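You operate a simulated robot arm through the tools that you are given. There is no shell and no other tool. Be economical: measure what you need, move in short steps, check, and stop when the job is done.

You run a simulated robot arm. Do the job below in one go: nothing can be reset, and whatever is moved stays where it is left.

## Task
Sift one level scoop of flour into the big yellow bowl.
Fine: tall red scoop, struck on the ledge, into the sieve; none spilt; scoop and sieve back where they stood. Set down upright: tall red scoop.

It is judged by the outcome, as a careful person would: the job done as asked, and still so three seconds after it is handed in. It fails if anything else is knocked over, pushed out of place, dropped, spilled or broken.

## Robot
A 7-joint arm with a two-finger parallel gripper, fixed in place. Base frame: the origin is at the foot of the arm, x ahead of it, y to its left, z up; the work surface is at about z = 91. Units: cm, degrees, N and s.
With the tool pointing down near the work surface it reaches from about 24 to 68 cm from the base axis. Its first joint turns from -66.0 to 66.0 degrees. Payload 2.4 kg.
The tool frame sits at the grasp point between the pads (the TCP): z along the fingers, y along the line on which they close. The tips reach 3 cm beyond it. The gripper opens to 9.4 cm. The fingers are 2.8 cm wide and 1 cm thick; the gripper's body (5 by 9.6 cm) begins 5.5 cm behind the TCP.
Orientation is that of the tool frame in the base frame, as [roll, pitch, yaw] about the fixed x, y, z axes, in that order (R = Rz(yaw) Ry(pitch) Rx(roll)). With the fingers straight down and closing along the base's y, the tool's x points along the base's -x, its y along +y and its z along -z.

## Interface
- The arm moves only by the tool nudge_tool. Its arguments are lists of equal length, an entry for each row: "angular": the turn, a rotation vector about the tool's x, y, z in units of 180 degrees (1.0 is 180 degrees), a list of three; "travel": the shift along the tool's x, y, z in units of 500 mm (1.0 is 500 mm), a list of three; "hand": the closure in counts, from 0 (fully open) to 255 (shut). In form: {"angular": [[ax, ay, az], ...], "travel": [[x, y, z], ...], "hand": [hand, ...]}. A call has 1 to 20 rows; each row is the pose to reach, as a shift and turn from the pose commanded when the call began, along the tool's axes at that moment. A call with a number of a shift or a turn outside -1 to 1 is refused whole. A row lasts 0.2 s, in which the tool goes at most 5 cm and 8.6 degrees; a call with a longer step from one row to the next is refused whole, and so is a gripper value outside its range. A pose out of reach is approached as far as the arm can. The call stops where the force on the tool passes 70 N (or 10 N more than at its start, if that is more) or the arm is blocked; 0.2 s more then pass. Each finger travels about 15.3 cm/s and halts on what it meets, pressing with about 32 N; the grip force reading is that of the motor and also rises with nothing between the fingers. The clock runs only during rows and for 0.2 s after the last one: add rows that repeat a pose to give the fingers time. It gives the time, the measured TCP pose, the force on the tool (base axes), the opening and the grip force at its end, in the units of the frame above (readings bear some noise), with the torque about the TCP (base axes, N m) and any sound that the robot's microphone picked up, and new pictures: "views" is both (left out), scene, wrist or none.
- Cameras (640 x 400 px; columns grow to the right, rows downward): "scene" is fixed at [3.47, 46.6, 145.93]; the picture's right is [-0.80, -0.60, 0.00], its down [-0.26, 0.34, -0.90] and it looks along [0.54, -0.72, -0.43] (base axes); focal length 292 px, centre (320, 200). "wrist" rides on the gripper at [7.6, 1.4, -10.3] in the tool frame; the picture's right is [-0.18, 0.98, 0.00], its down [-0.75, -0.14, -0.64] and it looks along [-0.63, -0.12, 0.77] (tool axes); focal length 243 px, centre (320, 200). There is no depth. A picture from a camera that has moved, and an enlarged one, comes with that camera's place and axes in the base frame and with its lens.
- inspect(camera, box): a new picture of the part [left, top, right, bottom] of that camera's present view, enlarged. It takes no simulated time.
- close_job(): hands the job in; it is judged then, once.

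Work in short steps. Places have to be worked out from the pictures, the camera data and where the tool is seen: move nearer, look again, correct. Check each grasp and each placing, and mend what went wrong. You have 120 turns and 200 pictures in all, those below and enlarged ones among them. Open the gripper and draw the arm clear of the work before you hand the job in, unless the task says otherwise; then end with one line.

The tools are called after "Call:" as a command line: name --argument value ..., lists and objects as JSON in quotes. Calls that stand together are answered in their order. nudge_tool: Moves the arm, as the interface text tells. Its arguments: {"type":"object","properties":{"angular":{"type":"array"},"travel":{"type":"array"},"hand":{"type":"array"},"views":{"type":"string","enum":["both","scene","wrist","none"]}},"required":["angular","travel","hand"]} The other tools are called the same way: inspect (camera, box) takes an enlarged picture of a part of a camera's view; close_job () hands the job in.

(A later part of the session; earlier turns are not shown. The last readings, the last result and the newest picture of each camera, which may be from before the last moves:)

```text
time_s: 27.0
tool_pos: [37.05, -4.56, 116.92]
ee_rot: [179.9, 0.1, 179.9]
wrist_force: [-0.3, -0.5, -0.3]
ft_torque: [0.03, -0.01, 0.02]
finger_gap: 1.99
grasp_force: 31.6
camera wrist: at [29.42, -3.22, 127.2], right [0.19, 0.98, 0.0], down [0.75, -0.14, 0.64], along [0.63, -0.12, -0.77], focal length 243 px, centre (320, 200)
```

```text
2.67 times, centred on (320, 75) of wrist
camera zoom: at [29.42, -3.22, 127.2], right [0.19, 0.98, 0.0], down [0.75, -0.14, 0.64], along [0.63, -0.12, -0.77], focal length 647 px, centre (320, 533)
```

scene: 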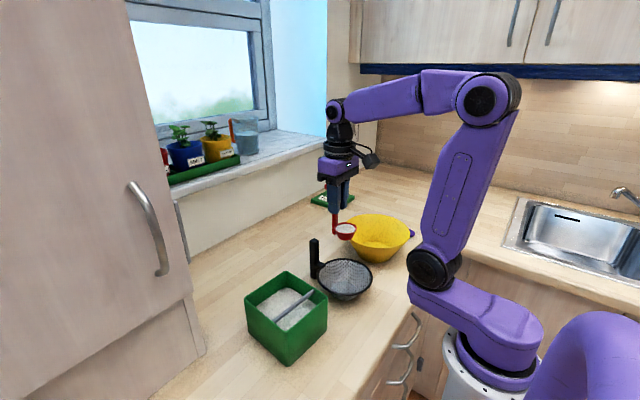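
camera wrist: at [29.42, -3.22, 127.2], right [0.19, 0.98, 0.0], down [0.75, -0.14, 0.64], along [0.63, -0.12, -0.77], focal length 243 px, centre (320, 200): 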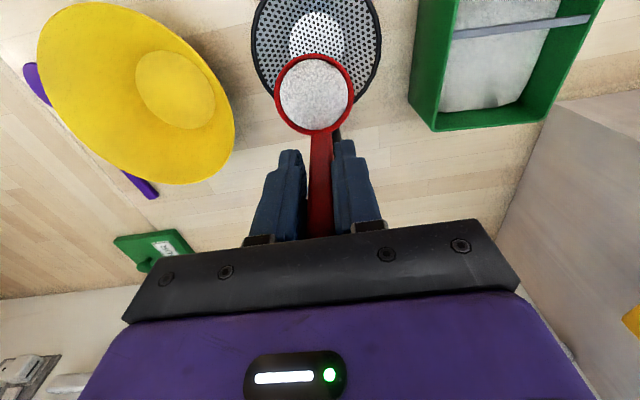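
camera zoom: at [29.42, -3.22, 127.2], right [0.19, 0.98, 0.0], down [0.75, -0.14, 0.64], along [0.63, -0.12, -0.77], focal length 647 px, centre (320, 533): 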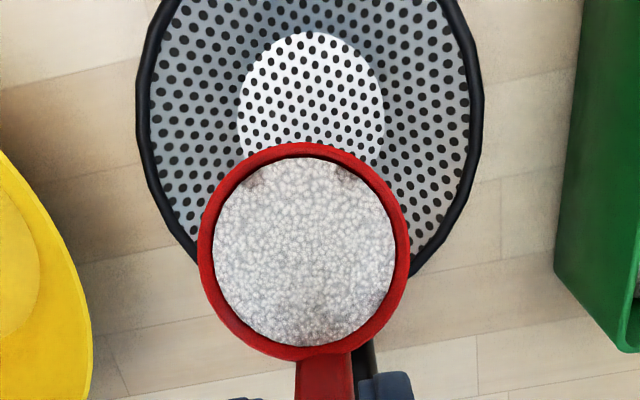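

The scoop is level and intact above the sieve, whose centre is at about (33.1,-4.1) with the rim near z=96.5. I'll tilt it sideways (mouth toward -y) about the cup, which stays over the sieve, going to 40° first.

Call:
nudge_tool --angular '[[0, 0, 0], [-0.0444, 0, 0], [-0.0889, 0, 0], [-0.1333, 0, 0], [-0.1778, 0, 0], [-0.2222, 0, 0], [-0.2222, 0, 0]]' --travel '[[0.015, 0.036, 0], [0.015, 0.0143, 0.002], [0.015, -0.0068, 0.0071], [0.015, -0.0271, 0.0151], [0.015, -0.0461, 0.0258], [0.015, -0.0633, 0.0391], [0.015, -0.0633, 0.0391]]' --hand '[255, 255, 255, 255, 255, 255, 255]'

Call:
inspect --camera "scene" --box '[240, 200, 430, 340]'

```text
time_s: 28.6
tool_pos: [36.4, -7.78, 114.98]
ee_rot: [139.7, 0.2, 179.9]
wrist_force: [-0.1, 0.2, -1.0]
ft_torque: [0.0, 0.02, 0.01]
finger_gap: 0.0
grasp_force: 31.9
camera wrist: at [28.64, -13.31, 123.74], right [0.18, 0.75, 0.63], down [0.75, -0.52, 0.4], along [0.63, 0.4, -0.66], focal length 243 px, centre (320, 200)
```

scene: 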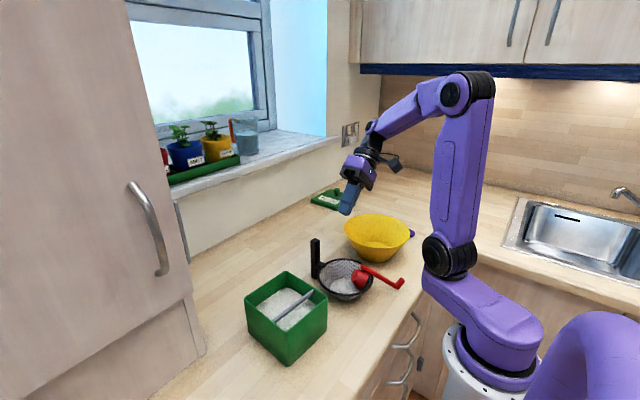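
wrist: 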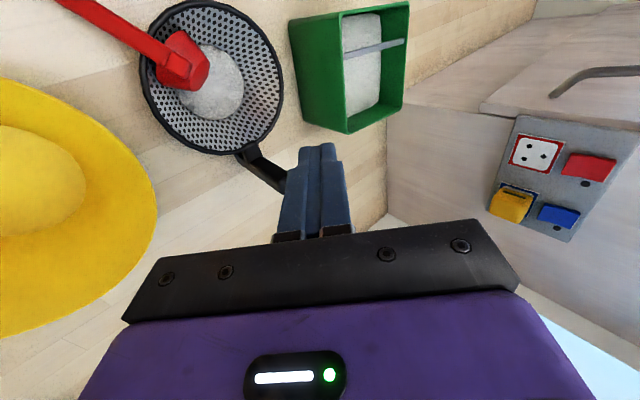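

```text
2.86 times, centred on (335, 270) of scene
camera zoom: at [3.47, 46.6, 145.93], right [-0.8, -0.6, 0.0], down [-0.26, 0.34, -0.9], along [0.54, -0.72, -0.43], focal length 833 px, centre (277, 0)
```

zoom: 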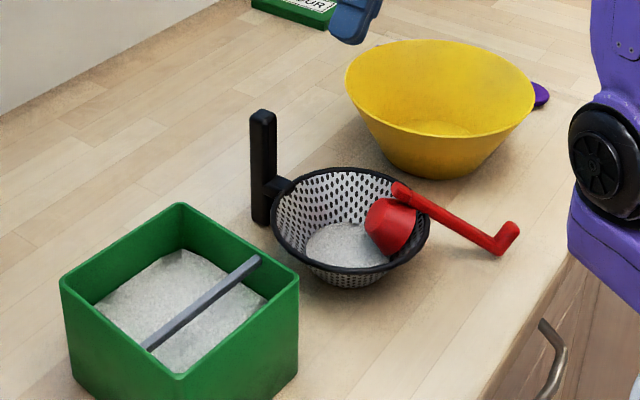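

The scoop slipped out of the fingers during the tilt and dropped mouth-down into the sieve. The flour seems to have landed in the sieve. I'll raise and level the empty hand, then look carefully at the scoop's pose and check for spills.

Call:
nudge_tool --angular '[[0.0, 0, 0], [0.0444, 0, 0], [0.0889, 0, 0], [0.1333, 0, 0], [0.1778, 0, 0], [0.2222, 0, 0], [0.2222, 0, 0]]' --travel '[[0, 0, -0.03], [0.0, 0.01, -0.06], [0, 0.02, -0.09], [0, 0.029, -0.106], [0, 0.029, -0.106], [0, 0.029, -0.106], [0, 0.029, -0.106]]' --hand '[255, 255, 200, 150, 100, 50, 0]'

Call:
inspect --camera "scene" --box '[310, 230, 430, 320]'

Call:
inspect --camera "wrist" --box '[200, 0, 440, 150]'

```text
time_s: 30.2
tool_pos: [36.35, -9.96, 119.96]
ee_rot: [180.0, 0.1, 179.8]
wrist_force: [-0.7, 0.0, 0.9]
ft_torque: [-0.02, 0.02, -0.01]
finger_gap: 9.4
grasp_force: 0.1
camera wrist: at [28.66, -8.67, 130.26], right [0.19, 0.98, 0.0], down [0.75, -0.14, 0.64], along [0.63, -0.12, -0.77], focal length 243 px, centre (320, 200)
```

scene: 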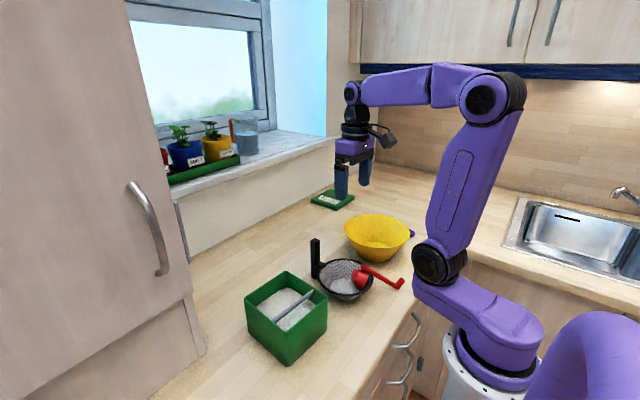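
wrist: 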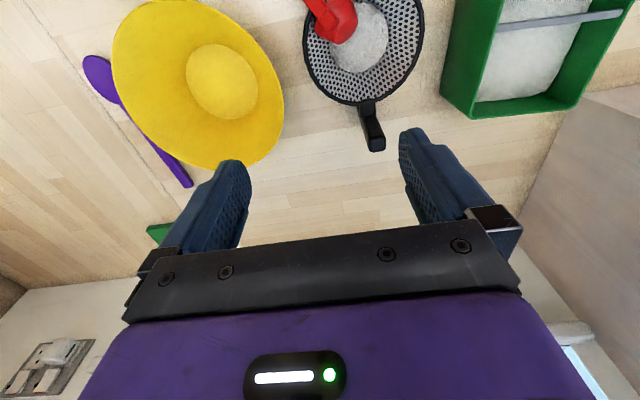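

```text
4.44 times, centred on (370, 275) of scene
camera zoom: at [3.47, 46.6, 145.93], right [-0.8, -0.6, 0.0], down [-0.26, 0.34, -0.9], along [0.54, -0.72, -0.43], focal length 1296 px, centre (98, -133)
```

zoom: 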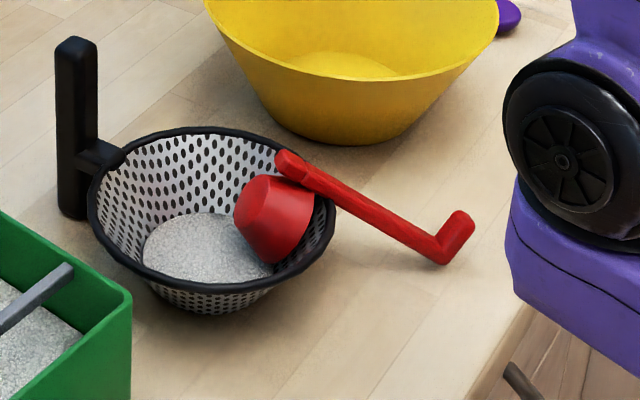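

```text
2.67 times, centred on (320, 75) of wrist
camera zoom: at [28.66, -8.67, 130.26], right [0.19, 0.98, 0.0], down [0.75, -0.14, 0.64], along [0.63, -0.12, -0.77], focal length 647 px, centre (320, 533)
```

zoom: 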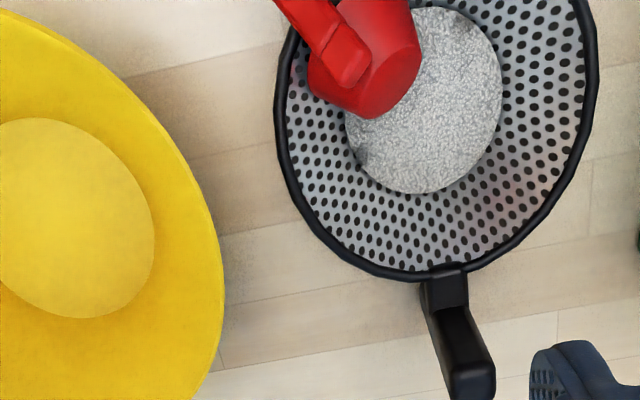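

The flour is in the sieve with nothing visible on the counter. The scoop leans over the sieve rim with its stem sloping down to the counter toward the base, hook end near (22.6,-12.6). I'll pull the hand back and look at the stem from above.

Call:
nudge_tool --angular '[[0, 0, 0], [0, 0, 0], [0, 0, 0], [0, 0, 0]]' --travel '[[0.05, -0.01, 0], [0.1, -0.02, 0], [0.15, -0.03, 0], [0.15, -0.03, 0]]' --hand '[0, 0, 0, 0]' --views "wrist"

Call:
inspect --camera "wrist" --box '[240, 0, 440, 125]'

Call:
inspect --camera "scene" --box '[345, 245, 425, 305]'

```text
time_s: 31.2
tool_pos: [28.69, -11.51, 119.92]
ee_rot: [179.9, 0.0, 179.8]
wrist_force: [-0.3, 0.2, -0.2]
ft_torque: [0.0, 0.01, -0.04]
finger_gap: 9.39
grasp_force: 0.0
camera wrist: at [21.2, -10.14, 130.25], right [0.19, 0.98, 0.0], down [0.75, -0.14, 0.64], along [0.63, -0.12, -0.77], focal length 243 px, centre (320, 200)
```

wrist: 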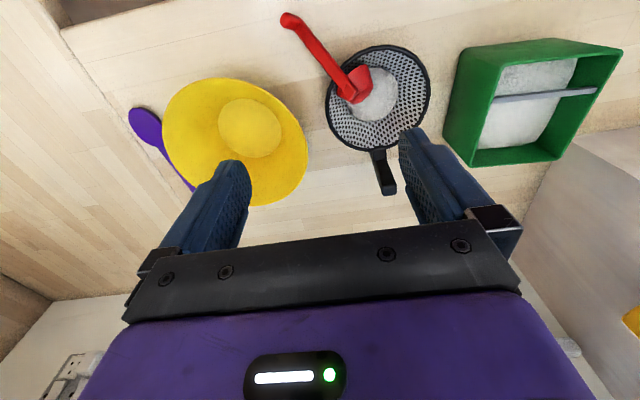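

```text
3.20 times, centred on (340, 62) of wrist
camera zoom: at [21.2, -10.14, 130.25], right [0.19, 0.98, 0.0], down [0.75, -0.14, 0.64], along [0.63, -0.12, -0.77], focal length 776 px, centre (256, 640)
```

zoom: 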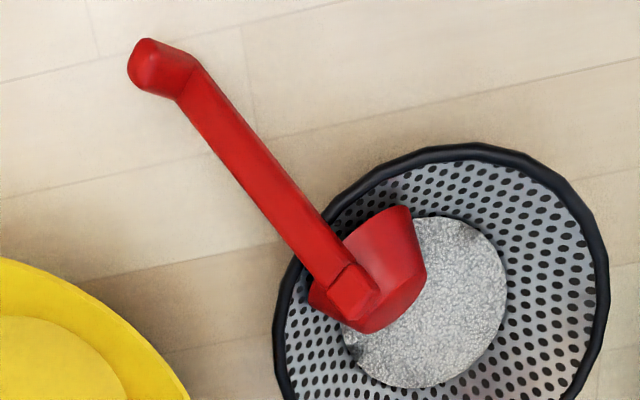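

```text
6.67 times, centred on (385, 275) of scene
camera zoom: at [3.47, 46.6, 145.93], right [-0.8, -0.6, 0.0], down [-0.26, 0.34, -0.9], along [0.54, -0.72, -0.43], focal length 1943 px, centre (-113, -300)
```

zoom: 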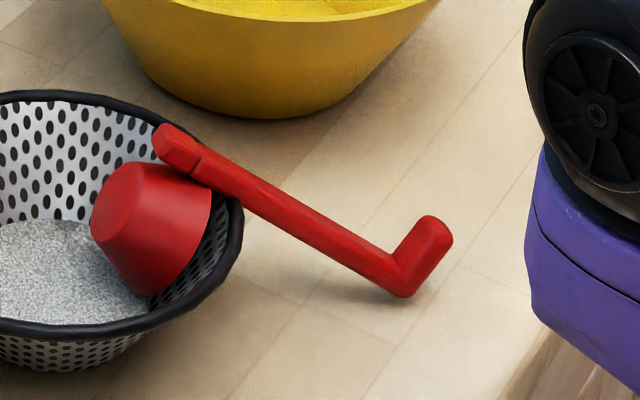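

Both views agree: the stem runs from about (30.7,-8.1,98) to the bend at (23.2,-13.2,92), i.e. along a 34° line. I'll hover over the hook-end portion with yaw +34° and the fingers only half open, because the bowl rim is near.

Call:
nudge_tool --angular '[[0, 0, -0.04], [0, 0, -0.08], [0, 0, -0.12], [0, 0, -0.16], [0, 0, -0.189], [0, 0, -0.189]]' --travel '[[0.015, 0, 0.04], [0.03, 0, 0.08], [0.045, 0, 0.12], [0.06, 0, 0.16], [0.065, -0.002, 0.22], [0.065, -0.002, 0.24]]' --hand '[119, 119, 119, 119, 119, 119]'

Call:
inspect --camera "scene" --box '[330, 210, 430, 310]'

```text
time_s: 32.6
tool_pos: [25.63, -11.52, 108.05]
ee_rot: [180.0, 0.2, -145.9]
wrist_force: [0.7, 0.7, 0.7]
ft_torque: [0.0, -0.01, -0.02]
finger_gap: 5.01
grasp_force: 0.1
camera wrist: at [18.46, -14.79, 118.27], right [-0.4, 0.92, 0.0], down [0.7, 0.3, 0.64], along [0.59, 0.26, -0.77], focal length 243 px, centre (320, 200)
```

scene: 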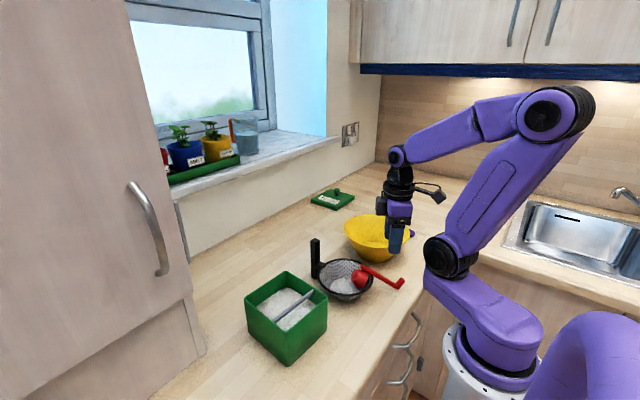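
wrist: 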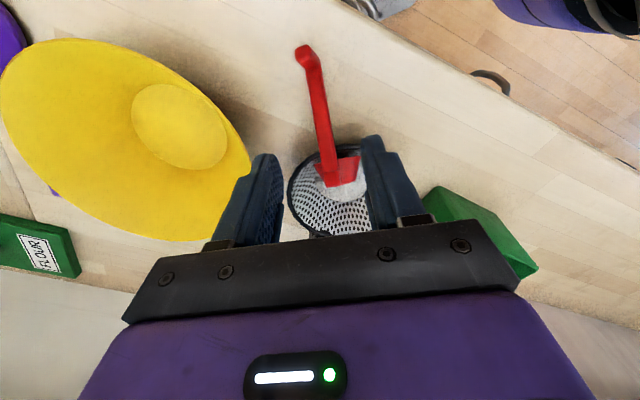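

```text
4.00 times, centred on (380, 260) of scene
camera zoom: at [3.47, 46.6, 145.93], right [-0.8, -0.6, 0.0], down [-0.26, 0.34, -0.9], along [0.54, -0.72, -0.43], focal length 1166 px, centre (80, -40)
```

zoom: 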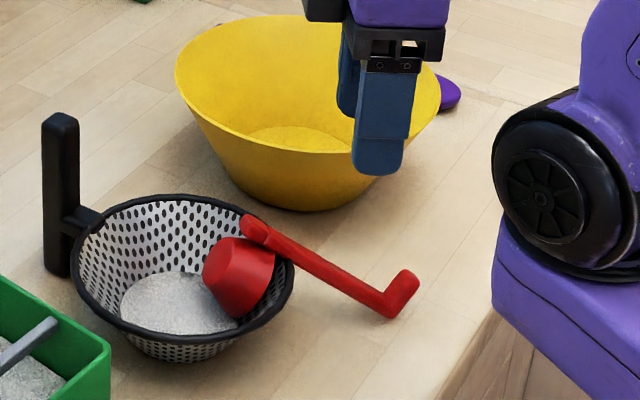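

Aligned: the stem passes right under the TCP, about 3.3 cm from the bend. I'll descend to z≈95.2.

Call:
nudge_tool --angular '[[0, 0, 0], [0, 0, 0], [0, 0, 0], [0, 0, 0], [0, 0, 0], [0, 0, 0]]' --travel '[[0, 0, 0.06], [0, 0, 0.12], [0, 0, 0.18], [0, 0, 0.23], [0, 0, 0.256], [0, 0, 0.256]]' --hand '[119, 119, 119, 119, 119, 119]'

Call:
inspect --camera "scene" --box '[330, 210, 430, 310]'

```text
time_s: 34.0
tool_pos: [26.88, -11.66, 95.35]
ee_rot: [179.9, 0.0, -146.0]
wrist_force: [-0.1, 0.2, 0.3]
ft_torque: [0.01, 0.03, 0.0]
finger_gap: 5.0
grasp_force: 0.1
out of reach, approached as far as the arm can: row 3, 4, 5, 6
camera wrist: at [19.81, -14.73, 105.63], right [-0.4, 0.92, 0.0], down [0.7, 0.3, 0.64], along [0.59, 0.26, -0.77], focal length 243 px, centre (320, 200)
```

scene: 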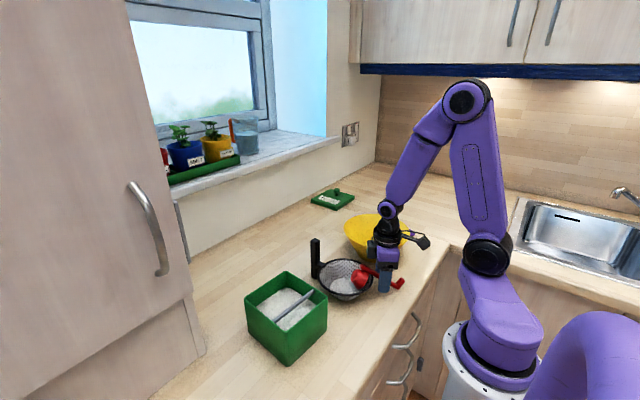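
wrist: 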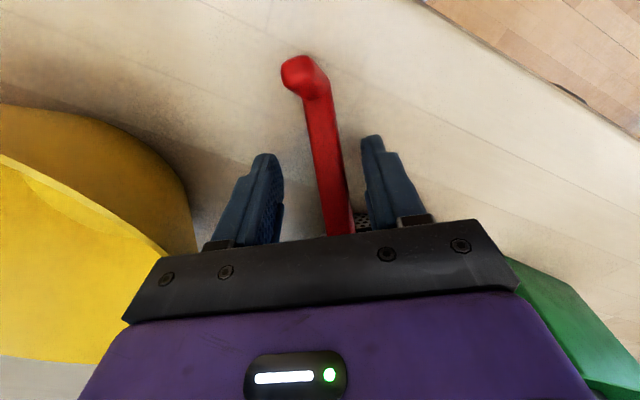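

```text
4.00 times, centred on (380, 260) of scene
camera zoom: at [3.47, 46.6, 145.93], right [-0.8, -0.6, 0.0], down [-0.26, 0.34, -0.9], along [0.54, -0.72, -0.43], focal length 1166 px, centre (80, -40)
```

zoom: 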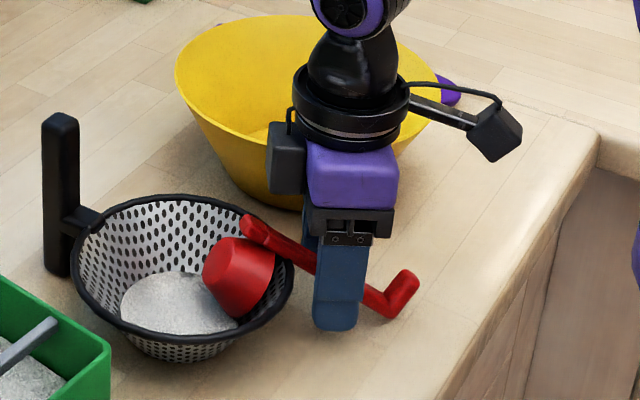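

The arm reached its inner limit here (TCP stuck at x=26.9), so the stem is about 0.8 cm off-centre. I'll shift a little outward along the stem and recheck.

Call:
nudge_tool --angular '[[0, 0, 0], [0, 0, 0]]' --travel '[[-0.02, 0, -0.012], [-0.02, 0, -0.012]]' --hand '[119, 119]' --views "none"

```text
time_s: 34.6
tool_pos: [27.74, -10.96, 95.87]
ee_rot: [180.0, 0.1, -146.1]
wrist_force: [-0.5, -0.3, 0.1]
ft_torque: [0.0, -0.04, -0.02]
finger_gap: 5.01
grasp_force: 0.2
```

Call:
nudge_tool --angular '[[0, 0, 0], [0, 0, 0]]' --travel '[[0, 0.013, 0], [0, 0.013, 0]]' --hand '[119, 119]' --views "wrist"

Call:
inspect --camera "scene" --box '[340, 240, 420, 310]'

```text
time_s: 35.2
tool_pos: [27.37, -10.29, 95.93]
ee_rot: [-180.0, 0.1, -146.0]
wrist_force: [0.1, 0.1, 0.2]
ft_torque: [0.01, 0.0, 0.01]
finger_gap: 5.0
grasp_force: 0.0
camera wrist: at [20.28, -13.57, 106.22], right [-0.4, 0.92, 0.0], down [0.7, 0.3, 0.64], along [0.59, 0.26, -0.77], focal length 243 px, centre (320, 200)
```

wrist: 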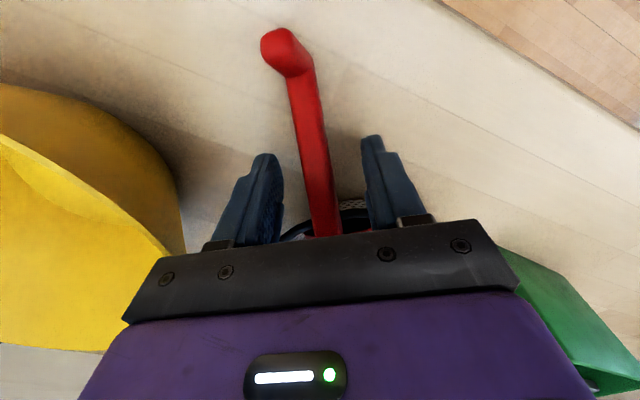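

```text
5.71 times, centred on (380, 275) of scene
camera zoom: at [3.47, 46.6, 145.93], right [-0.8, -0.6, 0.0], down [-0.26, 0.34, -0.9], along [0.54, -0.72, -0.43], focal length 1666 px, centre (-23, -229)
```

zoom: 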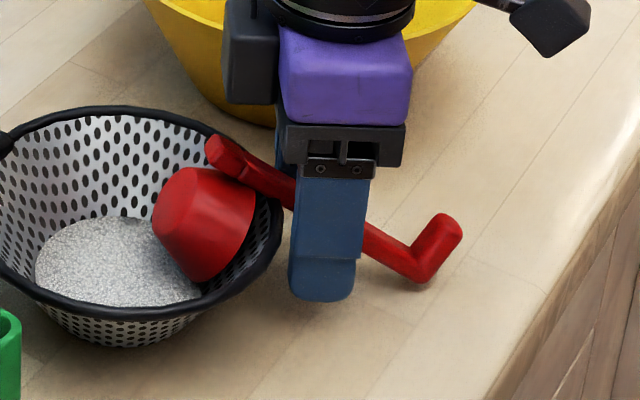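

The stem is centred between the fingers. I'll close on it firmly and check.

Call:
nudge_tool --angular '[[0, 0, 0], [0, 0, 0], [0, 0, 0], [0, 0, 0]]' --travel '[[0, 0, 0], [0, 0, 0], [0, 0, 0], [0, 0, 0]]' --hand '[170, 200, 255, 255]' --views "wrist"

Call:
inspect --camera "scene" --box '[340, 240, 420, 310]'

```text
time_s: 36.2
tool_pos: [27.49, -10.49, 95.95]
ee_rot: [179.9, 0.0, -146.0]
wrist_force: [-2.2, -3.0, 5.6]
ft_torque: [0.17, -0.1, 0.02]
finger_gap: 1.99
grasp_force: 32.3
camera wrist: at [20.28, -13.6, 106.23], right [-0.4, 0.92, 0.0], down [0.7, 0.3, 0.64], along [0.59, 0.26, -0.77], focal length 243 px, centre (320, 200)
```

wrist: 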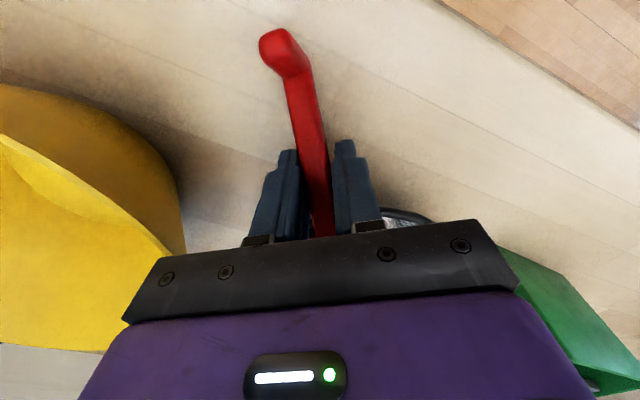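

```text
5.71 times, centred on (380, 275) of scene
camera zoom: at [3.46, 46.6, 145.93], right [-0.8, -0.6, 0.0], down [-0.26, 0.34, -0.9], along [0.54, -0.72, -0.43], focal length 1666 px, centre (-23, -229)
```

zoom: 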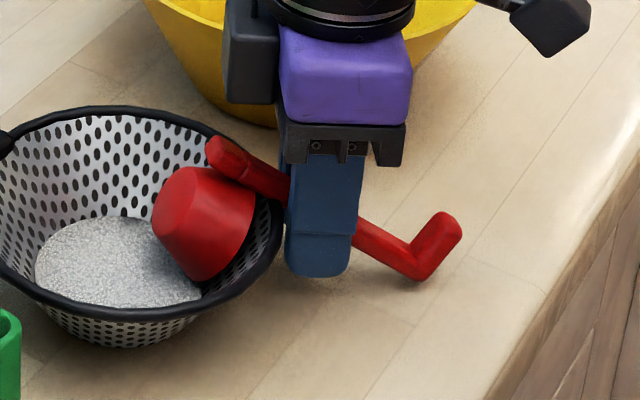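

The grip holds the stem. I'll lift straight up slowly, 3 cm first, and check the sieve stays put.

Call:
nudge_tool --angular '[[0, 0, 0], [0, 0, 0], [0, 0, 0], [0, 0, 0]]' --travel '[[0, 0, -0.01], [0, 0, -0.03], [0, 0, -0.06], [0, 0, -0.06]]' --hand '[255, 255, 255, 255]' --views "wrist"

Call:
inspect --camera "scene" --box '[300, 220, 420, 310]'

```text
time_s: 37.2
tool_pos: [27.3, -10.38, 98.99]
ee_rot: [180.0, 0.1, -146.0]
wrist_force: [-0.3, 0.2, 0.7]
ft_torque: [-0.01, -0.03, 0.01]
finger_gap: 1.96
grasp_force: 32.2
camera wrist: at [20.24, -13.6, 109.24], right [-0.4, 0.92, 0.0], down [0.7, 0.3, 0.64], along [0.59, 0.26, -0.77], focal length 243 px, centre (320, 200)
```

wrist: 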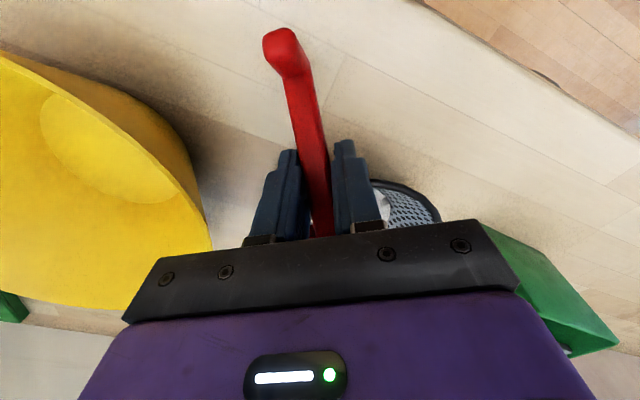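

```text
4.44 times, centred on (360, 265) of scene
camera zoom: at [3.47, 46.6, 145.93], right [-0.8, -0.6, 0.0], down [-0.26, 0.34, -0.9], along [0.54, -0.72, -0.43], focal length 1296 px, centre (142, -89)
```

zoom: 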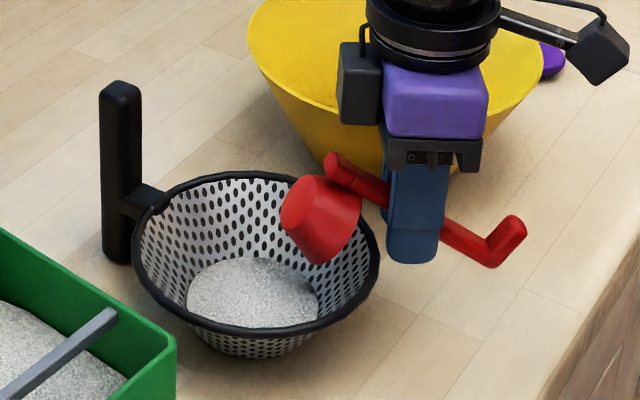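

The scoop came out cleanly with the flour left in the sieve. I'll lift higher and carry it outward to open counter.

Call:
nudge_tool --angular '[[0, 0, 0], [0, 0, 0], [0, 0, 0], [0, 0, 0], [0, 0, 0], [0, 0, 0], [0, 0, 0], [0, 0, 0], [0, 0, 0], [0, 0, 0], [0, 0, 0], [0, 0, 0]]' --travel '[[0, 0, -0.06], [0, 0, -0.12], [0, 0, -0.18], [0, 0, -0.24], [0, 0, -0.3], [-0.061, -0.041, -0.3], [-0.122, -0.082, -0.3], [-0.183, -0.123, -0.3], [-0.244, -0.164, -0.3], [-0.305, -0.205, -0.3], [-0.365, -0.246, -0.3], [-0.365, -0.246, -0.3]]' --hand '[255, 255, 255, 255, 255, 255, 255, 255, 255, 255, 255, 255]'

```text
time_s: 39.8
tool_pos: [49.36, -10.3, 114.07]
ee_rot: [180.0, 0.2, -146.1]
wrist_force: [0.1, 0.6, 0.1]
ft_torque: [0.02, 0.02, -0.05]
finger_gap: 1.91
grasp_force: 31.6
camera wrist: at [42.33, -13.57, 124.26], right [-0.4, 0.92, 0.0], down [0.7, 0.3, 0.64], along [0.59, 0.26, -0.77], focal length 243 px, centre (320, 200)
```

scene: 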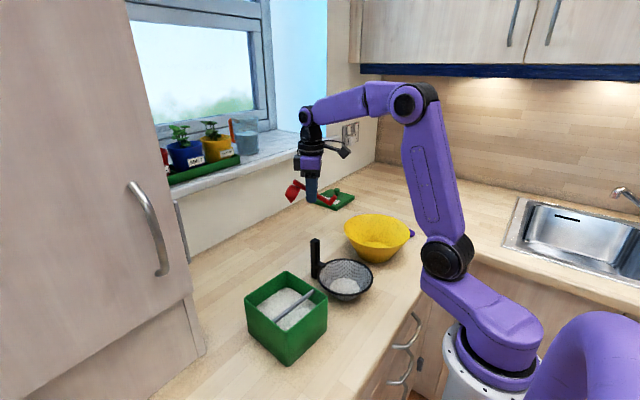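
wrist: 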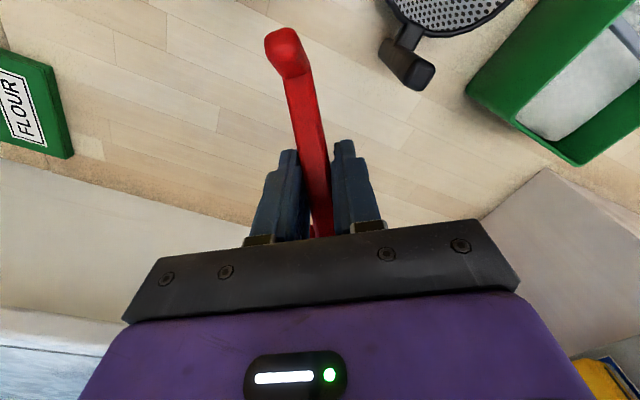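

The scoop is held rigidly. I'll yaw the hand in the air so the hook end points outward, first 64°, checking that the arm can follow.

Call:
nudge_tool --angular '[[0, 0, -0.0444], [0, 0, -0.0889], [0, 0, -0.1333], [0, 0, -0.1778], [0, 0, -0.2222], [0, 0, -0.2667], [0, 0, -0.3111], [0, 0, -0.3556], [0, 0, -0.4], [0, 0, -0.4444], [0, 0, -0.4889], [0, 0, -0.5333], [0, 0, -0.5778], [0, 0, -0.6222], [0, 0, -0.6667], [0, 0, -0.7111], [0, 0, -0.7222]]' --travel '[[0, 0, 0], [0, 0, 0], [0, 0, 0], [0, 0, 0], [0, 0, 0], [0, 0, 0], [0, 0, 0], [0, 0, 0], [0, 0, 0], [0, 0, 0], [0, 0, 0], [0, 0, 0], [0, 0, 0], [0, 0, 0], [0, 0, 0], [0, 0, 0], [0, 0, 0]]' --hand '[255, 255, 255, 255, 255, 255, 255, 255, 255, 255, 255, 255, 255, 255, 255, 255, 255]'

```text
time_s: 43.4
tool_pos: [49.4, -10.41, 114.02]
ee_rot: [-179.9, 0.0, -15.8]
wrist_force: [0.8, 0.5, 0.1]
ft_torque: [0.01, 0.01, 0.02]
finger_gap: 1.96
grasp_force: 31.6
camera wrist: at [56.33, -14.02, 124.27], right [-0.45, -0.89, 0.0], down [-0.69, 0.34, 0.64], along [-0.57, 0.29, -0.77], focal length 243 px, centre (320, 200)
```

scene: 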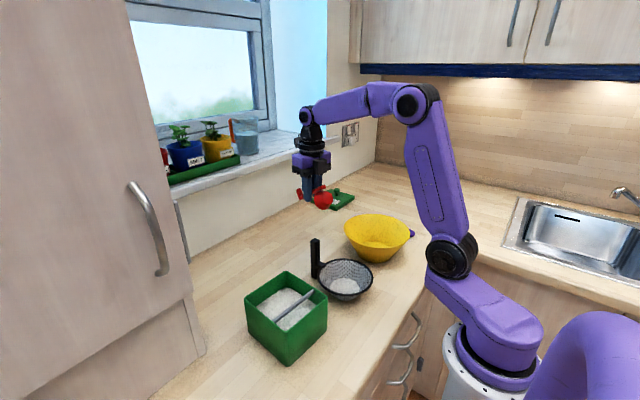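
wrist: 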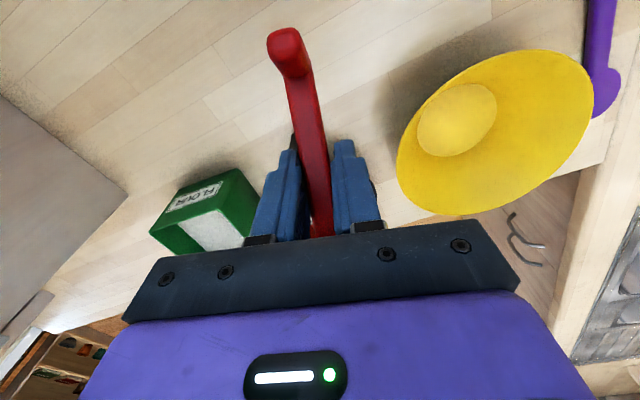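

The yaw flip worked: the hook now points outward and low. To stand the scoop up later with a nearly horizontal hand, I need to regrip with the hand leaning outward, so I'll test that lean (-40° about the closing axis) in the air.

Call:
nudge_tool --angular '[[0, -0.0444, 0], [0, -0.0889, 0], [0, -0.1333, 0], [0, -0.1778, 0], [0, -0.2222, 0], [0, -0.2222, 0]]' --travel '[[0, 0, 0], [0, 0, 0], [0, 0, 0], [0, 0, 0], [0, 0, 0], [0, 0, 0]]' --hand '[255, 255, 255, 255, 255, 255]'

```text
time_s: 44.8
tool_pos: [47.74, -9.62, 112.38]
ee_rot: [-180.0, 39.8, -16.1]
wrist_force: [0.2, 0.4, -1.0]
ft_torque: [-0.01, -0.03, 0.02]
finger_gap: 1.91
grasp_force: 31.7
out of reach, approached as far as the arm can: row 5, 6
camera wrist: at [59.22, -14.63, 115.34], right [-0.41, -0.91, 0.12], down [-0.12, 0.18, 0.98], along [-0.9, 0.38, -0.18], focal length 243 px, centre (320, 200)
```

scene: 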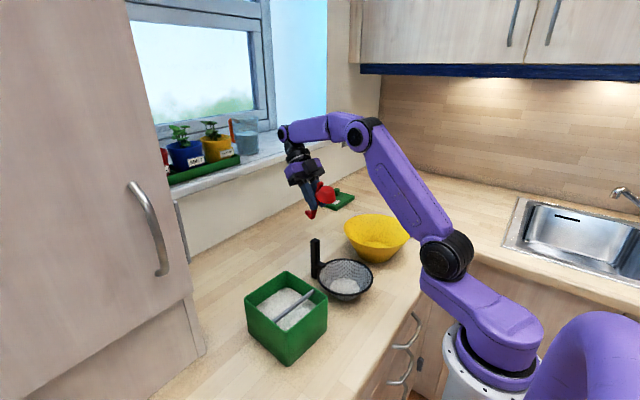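
wrist: 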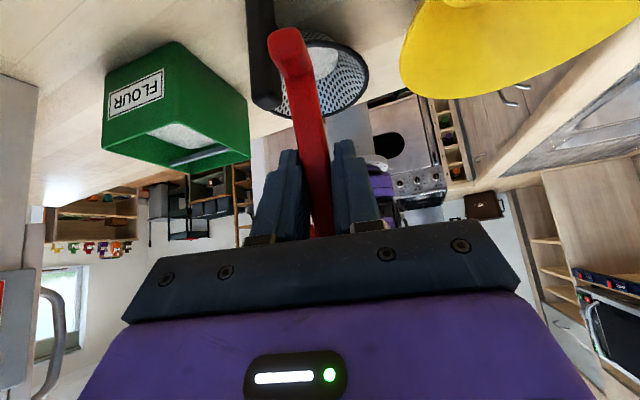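

The orientation is reachable (only the position clipped, since it's high). I'll level the hand again and lower the scoop toward the open counter at about (49.5,-10.5).

Call:
nudge_tool --angular '[[0, 0.0444, 0], [0, 0.0889, 0], [0, 0.1333, 0], [0, 0.1778, 0], [0, 0.2222, 0], [0, 0.2222, 0]]' --travel '[[0.03, 0, 0.025], [0.06, 0, 0.05], [0.09, 0, 0.075], [0.12, 0, 0.1], [0.15, 0, 0.125], [0.177, 0, 0.149]]' --hand '[255, 255, 255, 255, 255, 255]'

Call:
inspect --camera "scene" --box '[250, 140, 390, 240]'

```text
time_s: 46.2
tool_pos: [49.63, -10.11, 100.94]
ee_rot: [-179.9, -0.1, -16.0]
wrist_force: [0.2, 0.3, 0.4]
ft_torque: [0.0, -0.01, 0.01]
finger_gap: 1.92
grasp_force: 32.1
camera wrist: at [56.54, -13.79, 111.24], right [-0.45, -0.89, 0.0], down [-0.69, 0.34, 0.64], along [-0.57, 0.29, -0.77], focal length 243 px, centre (320, 200)
```

scene: 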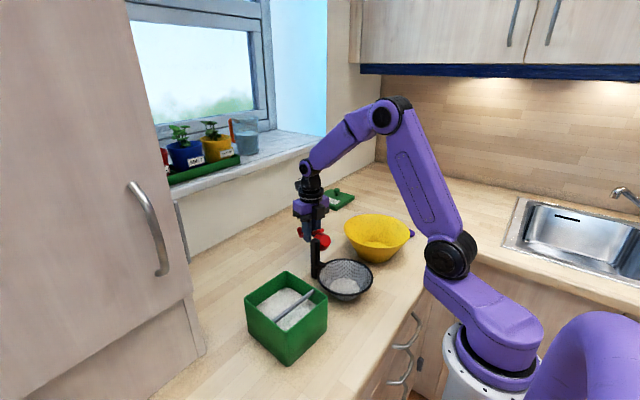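
wrist: 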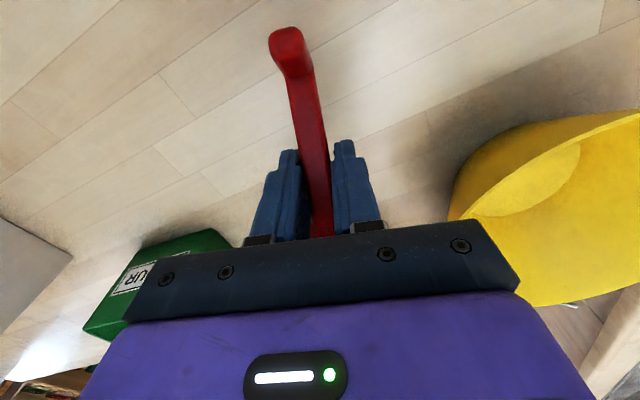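

```text
4.00 times, centred on (320, 190) of scene
camera zoom: at [3.47, 46.6, 145.93], right [-0.8, -0.6, 0.0], down [-0.26, 0.34, -0.9], along [0.54, -0.72, -0.43], focal length 1166 px, centre (320, 240)
```

zoom: 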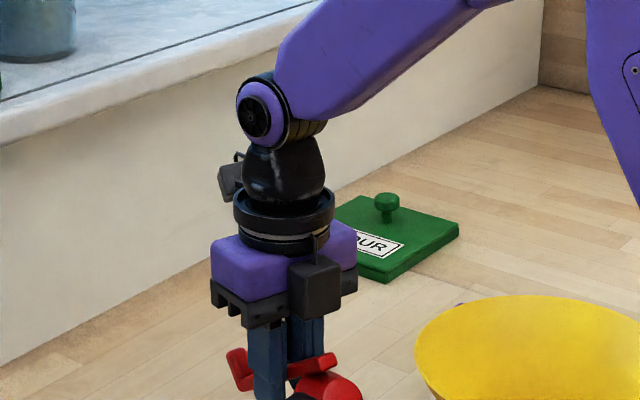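

Now I'll lower with a +4° tilt so the bend and the cup's front rim touch nearly together, feeling for contact.

Call:
nudge_tool --angular '[[0, 0.01, 0], [0, 0.022, 0], [0, 0.022, 0], [0, 0.022, 0]]' --travel '[[0, 0, 0.03], [0, 0, 0.06], [0, 0, 0.085], [0, 0, 0.085]]' --hand '[255, 255, 255, 255]' --views "wrist"

Call:
inspect --camera "scene" --box '[270, 200, 370, 270]'

```text
time_s: 47.2
tool_pos: [49.78, -10.23, 96.74]
ee_rot: [-179.9, -4.0, -16.2]
wrist_force: [0.9, -0.7, 0.4]
ft_torque: [0.01, -0.02, -0.01]
finger_gap: 1.94
grasp_force: 32.2
camera wrist: at [55.86, -13.62, 107.47], right [-0.45, -0.89, -0.01], down [-0.73, 0.36, 0.59], along [-0.52, 0.27, -0.81], focal length 243 px, centre (320, 200)
```

wrist: 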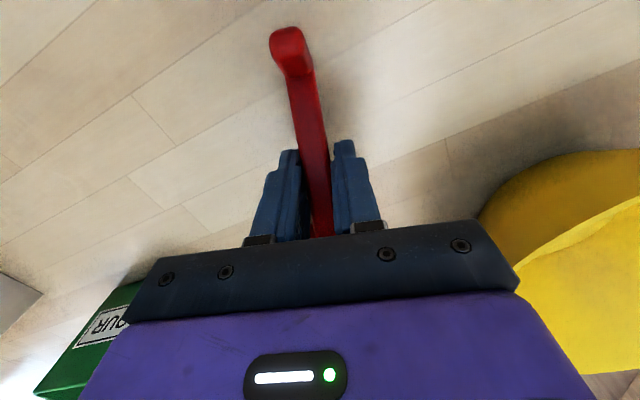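

```text
5.71 times, centred on (320, 235) of scene
camera zoom: at [3.47, 46.6, 145.93], right [-0.8, -0.6, 0.0], down [-0.26, 0.34, -0.9], along [0.54, -0.72, -0.43], focal length 1666 px, centre (320, 0)
```

zoom: 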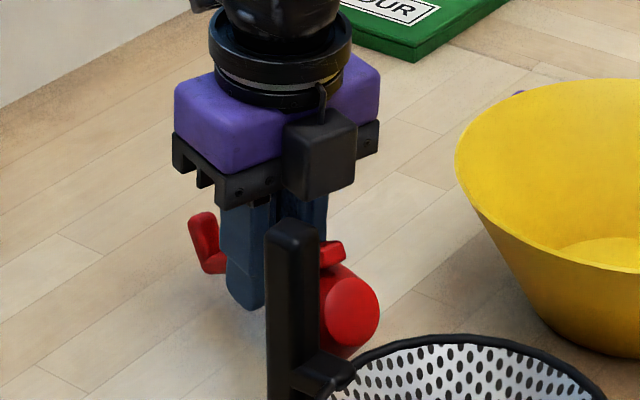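

Call:
nudge_tool --angular '[[0, 0, 0], [0, 0, 0], [0, 0, 0]]' --travel '[[0, 0, 0.006], [0, 0, 0.012], [0, 0, 0.012]]' --hand '[255, 255, 255]' --views "none"

Call:
nudge_tool --angular '[[0, 0, 0], [0, 0, 0]]' --travel '[[0, 0, 0.004], [0, 0, 0.006]]' --hand '[255, 255]' --views "none"

```text
time_s: 48.0
tool_pos: [49.7, -10.38, 96.13]
ee_rot: [-179.9, -4.0, -16.1]
wrist_force: [0.3, 0.3, 0.4]
ft_torque: [-0.03, 0.0, 0.0]
finger_gap: 1.95
grasp_force: 32.2
```

```text
time_s: 48.6
tool_pos: [49.82, -10.36, 96.0]
ee_rot: [-179.9, -4.0, -16.1]
wrist_force: [0.2, 0.4, -0.9]
ft_torque: [-0.01, -0.03, 0.02]
finger_gap: 1.96
grasp_force: 31.9
```

Call:
nudge_tool --angular '[[0, 0, 0], [0, 0, 0]]' --travel '[[0, 0, 0.004], [0, 0, 0.006]]' --hand '[255, 255]' --views "none"

Call:
nudge_tool --angular '[[0, 0, 0], [0, 0, 0]]' --travel '[[0, 0, 0.004], [0, 0, 0.006]]' --hand '[255, 255]' --views "wrist"

Call:
inspect --camera "scene" --box '[270, 200, 370, 270]'

```text
time_s: 49.2
tool_pos: [49.79, -10.24, 95.46]
ee_rot: [-179.8, -4.0, -16.1]
wrist_force: [-0.2, 0.3, -0.3]
ft_torque: [-0.01, 0.02, 0.0]
finger_gap: 1.91
grasp_force: 31.9
```

```text
time_s: 49.8
tool_pos: [49.75, -10.26, 95.34]
ee_rot: [-179.9, -4.2, -16.0]
wrist_force: [-4.9, 2.0, 15.6]
ft_torque: [-0.15, -0.63, 0.02]
finger_gap: 1.92
grasp_force: 31.8
camera wrist: at [55.93, -13.62, 106.1], right [-0.45, -0.89, -0.02], down [-0.73, 0.35, 0.59], along [-0.52, 0.27, -0.81], focal length 243 px, centre (320, 200)
```

wrist: 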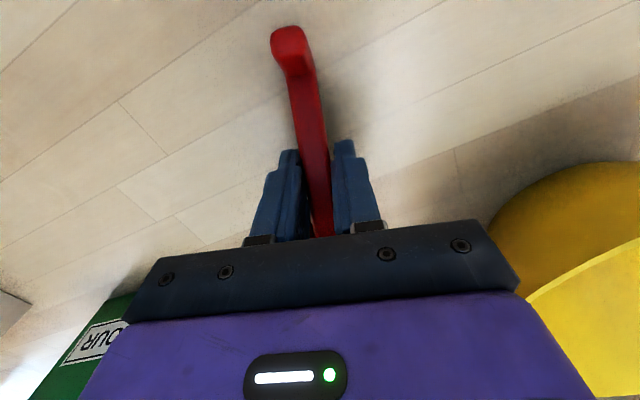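

```text
5.71 times, centred on (320, 235) of scene
camera zoom: at [3.43, 46.61, 145.93], right [-0.8, -0.6, 0.0], down [-0.26, 0.34, -0.9], along [0.54, -0.72, -0.43], focal length 1666 px, centre (320, 0)
```

zoom: 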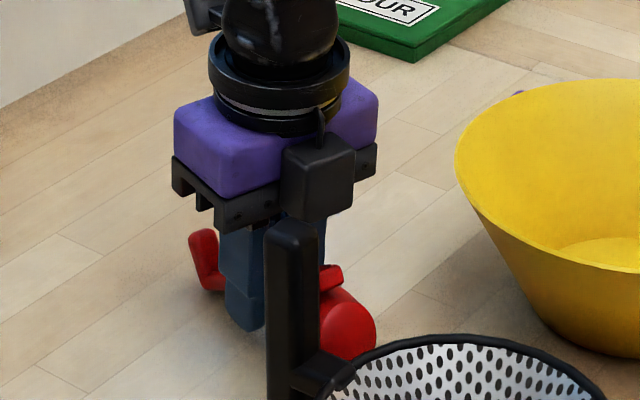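

The bend is touching first (the torque shows contact about 4 cm outward). I'll rotate about it a few degrees so the cup rim comes down too.

Call:
nudge_tool --angular '[[0, 0.014, 0], [0, 0.028, 0], [0, 0.028, 0]]' --travel '[[0, 0, 0.0], [0, 0, 0.003], [0, 0, 0.003]]' --hand '[255, 255, 255]' --views "none"

```text
time_s: 50.6
tool_pos: [49.77, -10.3, 95.1]
ee_rot: [-179.9, -9.1, -16.1]
wrist_force: [-3.9, 1.5, 17.6]
ft_torque: [0.22, 0.7, 0.05]
finger_gap: 1.91
grasp_force: 31.3
```

Both contacts are now essentially touching. I'll ease off the load, then loosen the fingers just slightly (gap ~2.25) so they still guard the stem sideways.

Call:
nudge_tool --angular '[[0, -0.01, 0], [0, -0.01, 0], [0, -0.01, 0], [0, -0.01, 0]]' --travel '[[0, 0, -0.001], [0, 0, -0.001], [0, 0, -0.001], [0, 0, -0.001]]' --hand '[255, 220, 194, 194]' --views "wrist"

Call:
inspect --camera "scene" --box '[270, 200, 370, 270]'

```text
time_s: 51.6
tool_pos: [49.7, -10.3, 95.07]
ee_rot: [-179.9, -7.2, -16.1]
wrist_force: [0.4, 0.2, 0.5]
ft_torque: [-0.01, 0.0, -0.04]
finger_gap: 2.24
grasp_force: 0.1
camera wrist: at [55.38, -13.5, 106.27], right [-0.45, -0.89, -0.02], down [-0.76, 0.36, 0.54], along [-0.48, 0.26, -0.84], focal length 243 px, centre (320, 200)
```

wrist: 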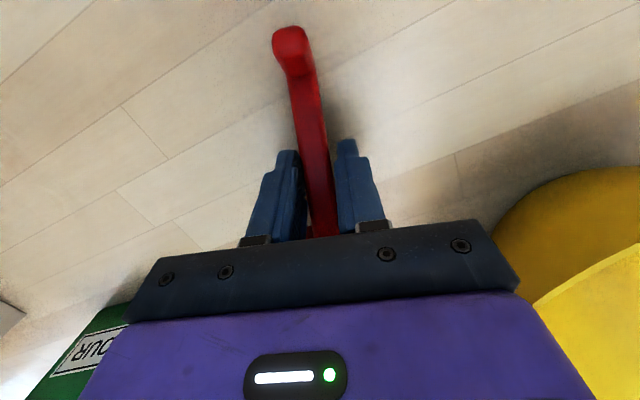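

```text
5.71 times, centred on (320, 235) of scene
camera zoom: at [3.47, 46.6, 145.93], right [-0.8, -0.6, 0.0], down [-0.26, 0.34, -0.9], along [0.54, -0.72, -0.43], focal length 1666 px, centre (320, 0)
```

zoom: 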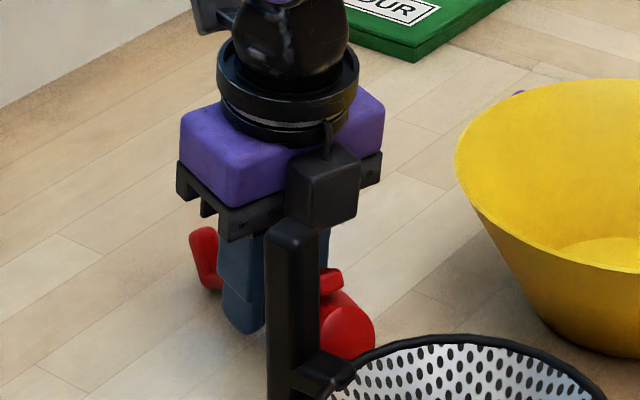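

The scoop stays put. With the loose fingers acting as guides, I'll rotate the hand -45° about the stem point so it leans outward.

Call:
nudge_tool --angular '[[0, -0.0417, 0], [0, -0.0833, 0], [0, -0.125, 0], [0, -0.1667, 0], [0, -0.2083, 0], [0, -0.25, 0], [0, -0.25, 0]]' --travel '[[0.002, 0, 0.0], [0.004, 0, 0.0005], [0.006, 0, 0.001], [0.008, 0, 0.002], [0.01, 0, 0.003], [0.0115, 0, 0.0046], [0.0115, 0, 0.0046]]' --hand '[194, 194, 194, 194, 194, 194, 194]'

Call:
inspect --camera "scene" --box '[270, 200, 370, 270]'

```text
time_s: 53.2
tool_pos: [50.31, -10.44, 94.99]
ee_rot: [-179.9, 37.7, -16.1]
wrist_force: [-0.1, -0.7, 0.6]
ft_torque: [0.03, 0.0, 0.0]
finger_gap: 2.22
grasp_force: 0.1
camera wrist: at [61.77, -15.3, 98.48], right [-0.41, -0.9, 0.11], down [-0.16, 0.19, 0.97], along [-0.9, 0.38, -0.22], focal length 243 px, centre (320, 200)
```

scene: 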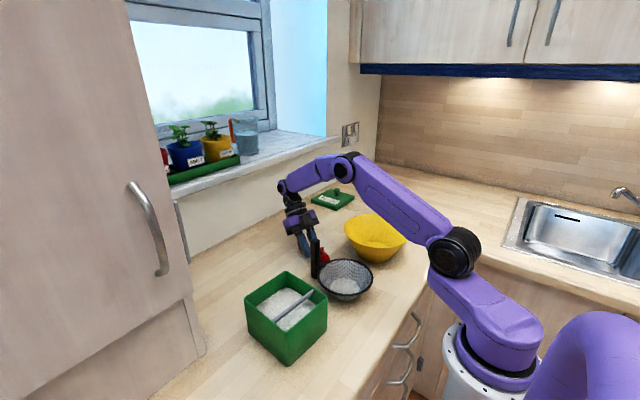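
wrist: 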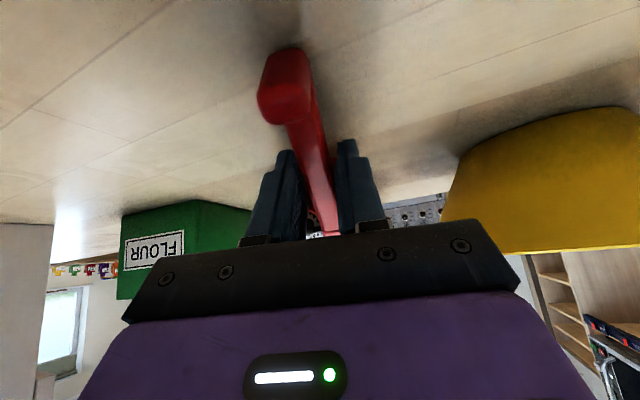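

```text
5.71 times, centred on (320, 235) of scene
camera zoom: at [3.47, 46.6, 145.93], right [-0.8, -0.6, 0.0], down [-0.26, 0.34, -0.9], along [0.54, -0.72, -0.43], focal length 1666 px, centre (320, 0)
```

zoom: 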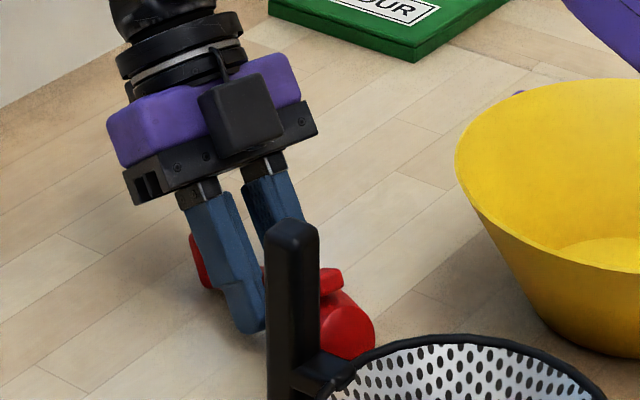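

That worked. I'll regrip firmly and lift 8 cm.

Call:
nudge_tool --angular '[[0, 0, 0], [0, 0, 0], [0, 0, 0], [0, 0, 0]]' --travel '[[0, 0, 0], [0, 0, 0], [0, 0, 0], [0, 0, 0]]' --hand '[220, 255, 255, 255]' --views "none"

Call:
nudge_tool --angular '[[0, 0, 0], [0, 0, 0], [0, 0, 0], [0, 0, 0], [0, 0, 0]]' --travel '[[-0.0185, 0, -0.0236], [-0.049, 0, -0.063], [-0.0862, 0, -0.11], [-0.123, 0, -0.1576], [-0.123, 0, -0.1576]]' --hand '[255, 255, 255, 255, 255]'

```text
time_s: 54.2
tool_pos: [50.4, -10.5, 94.97]
ee_rot: [-179.8, 37.9, -16.0]
wrist_force: [0.7, -1.4, 3.0]
ft_torque: [0.0, 0.14, 0.07]
finger_gap: 1.93
grasp_force: 32.4
```

```text
time_s: 55.4
tool_pos: [50.34, -10.46, 104.93]
ee_rot: [-179.9, 37.8, -16.1]
wrist_force: [-0.1, -0.6, -0.3]
ft_torque: [-0.03, 0.0, 0.0]
finger_gap: 1.91
grasp_force: 31.8
camera wrist: at [61.69, -15.3, 108.47], right [-0.41, -0.9, 0.11], down [-0.16, 0.19, 0.97], along [-0.9, 0.38, -0.22], focal length 243 px, centre (320, 200)
```

scene: 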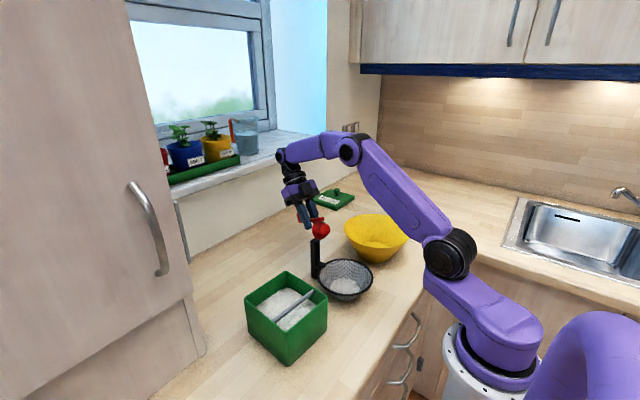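
wrist: 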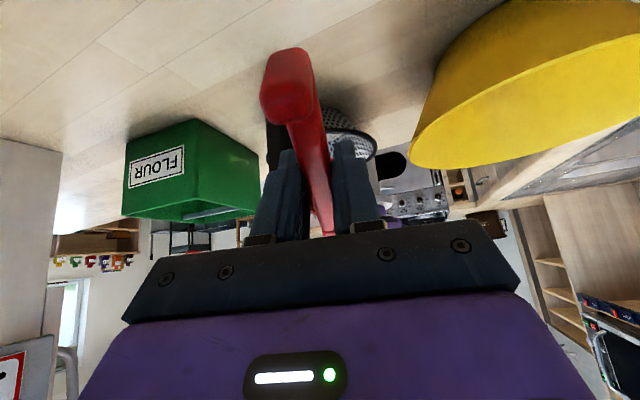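

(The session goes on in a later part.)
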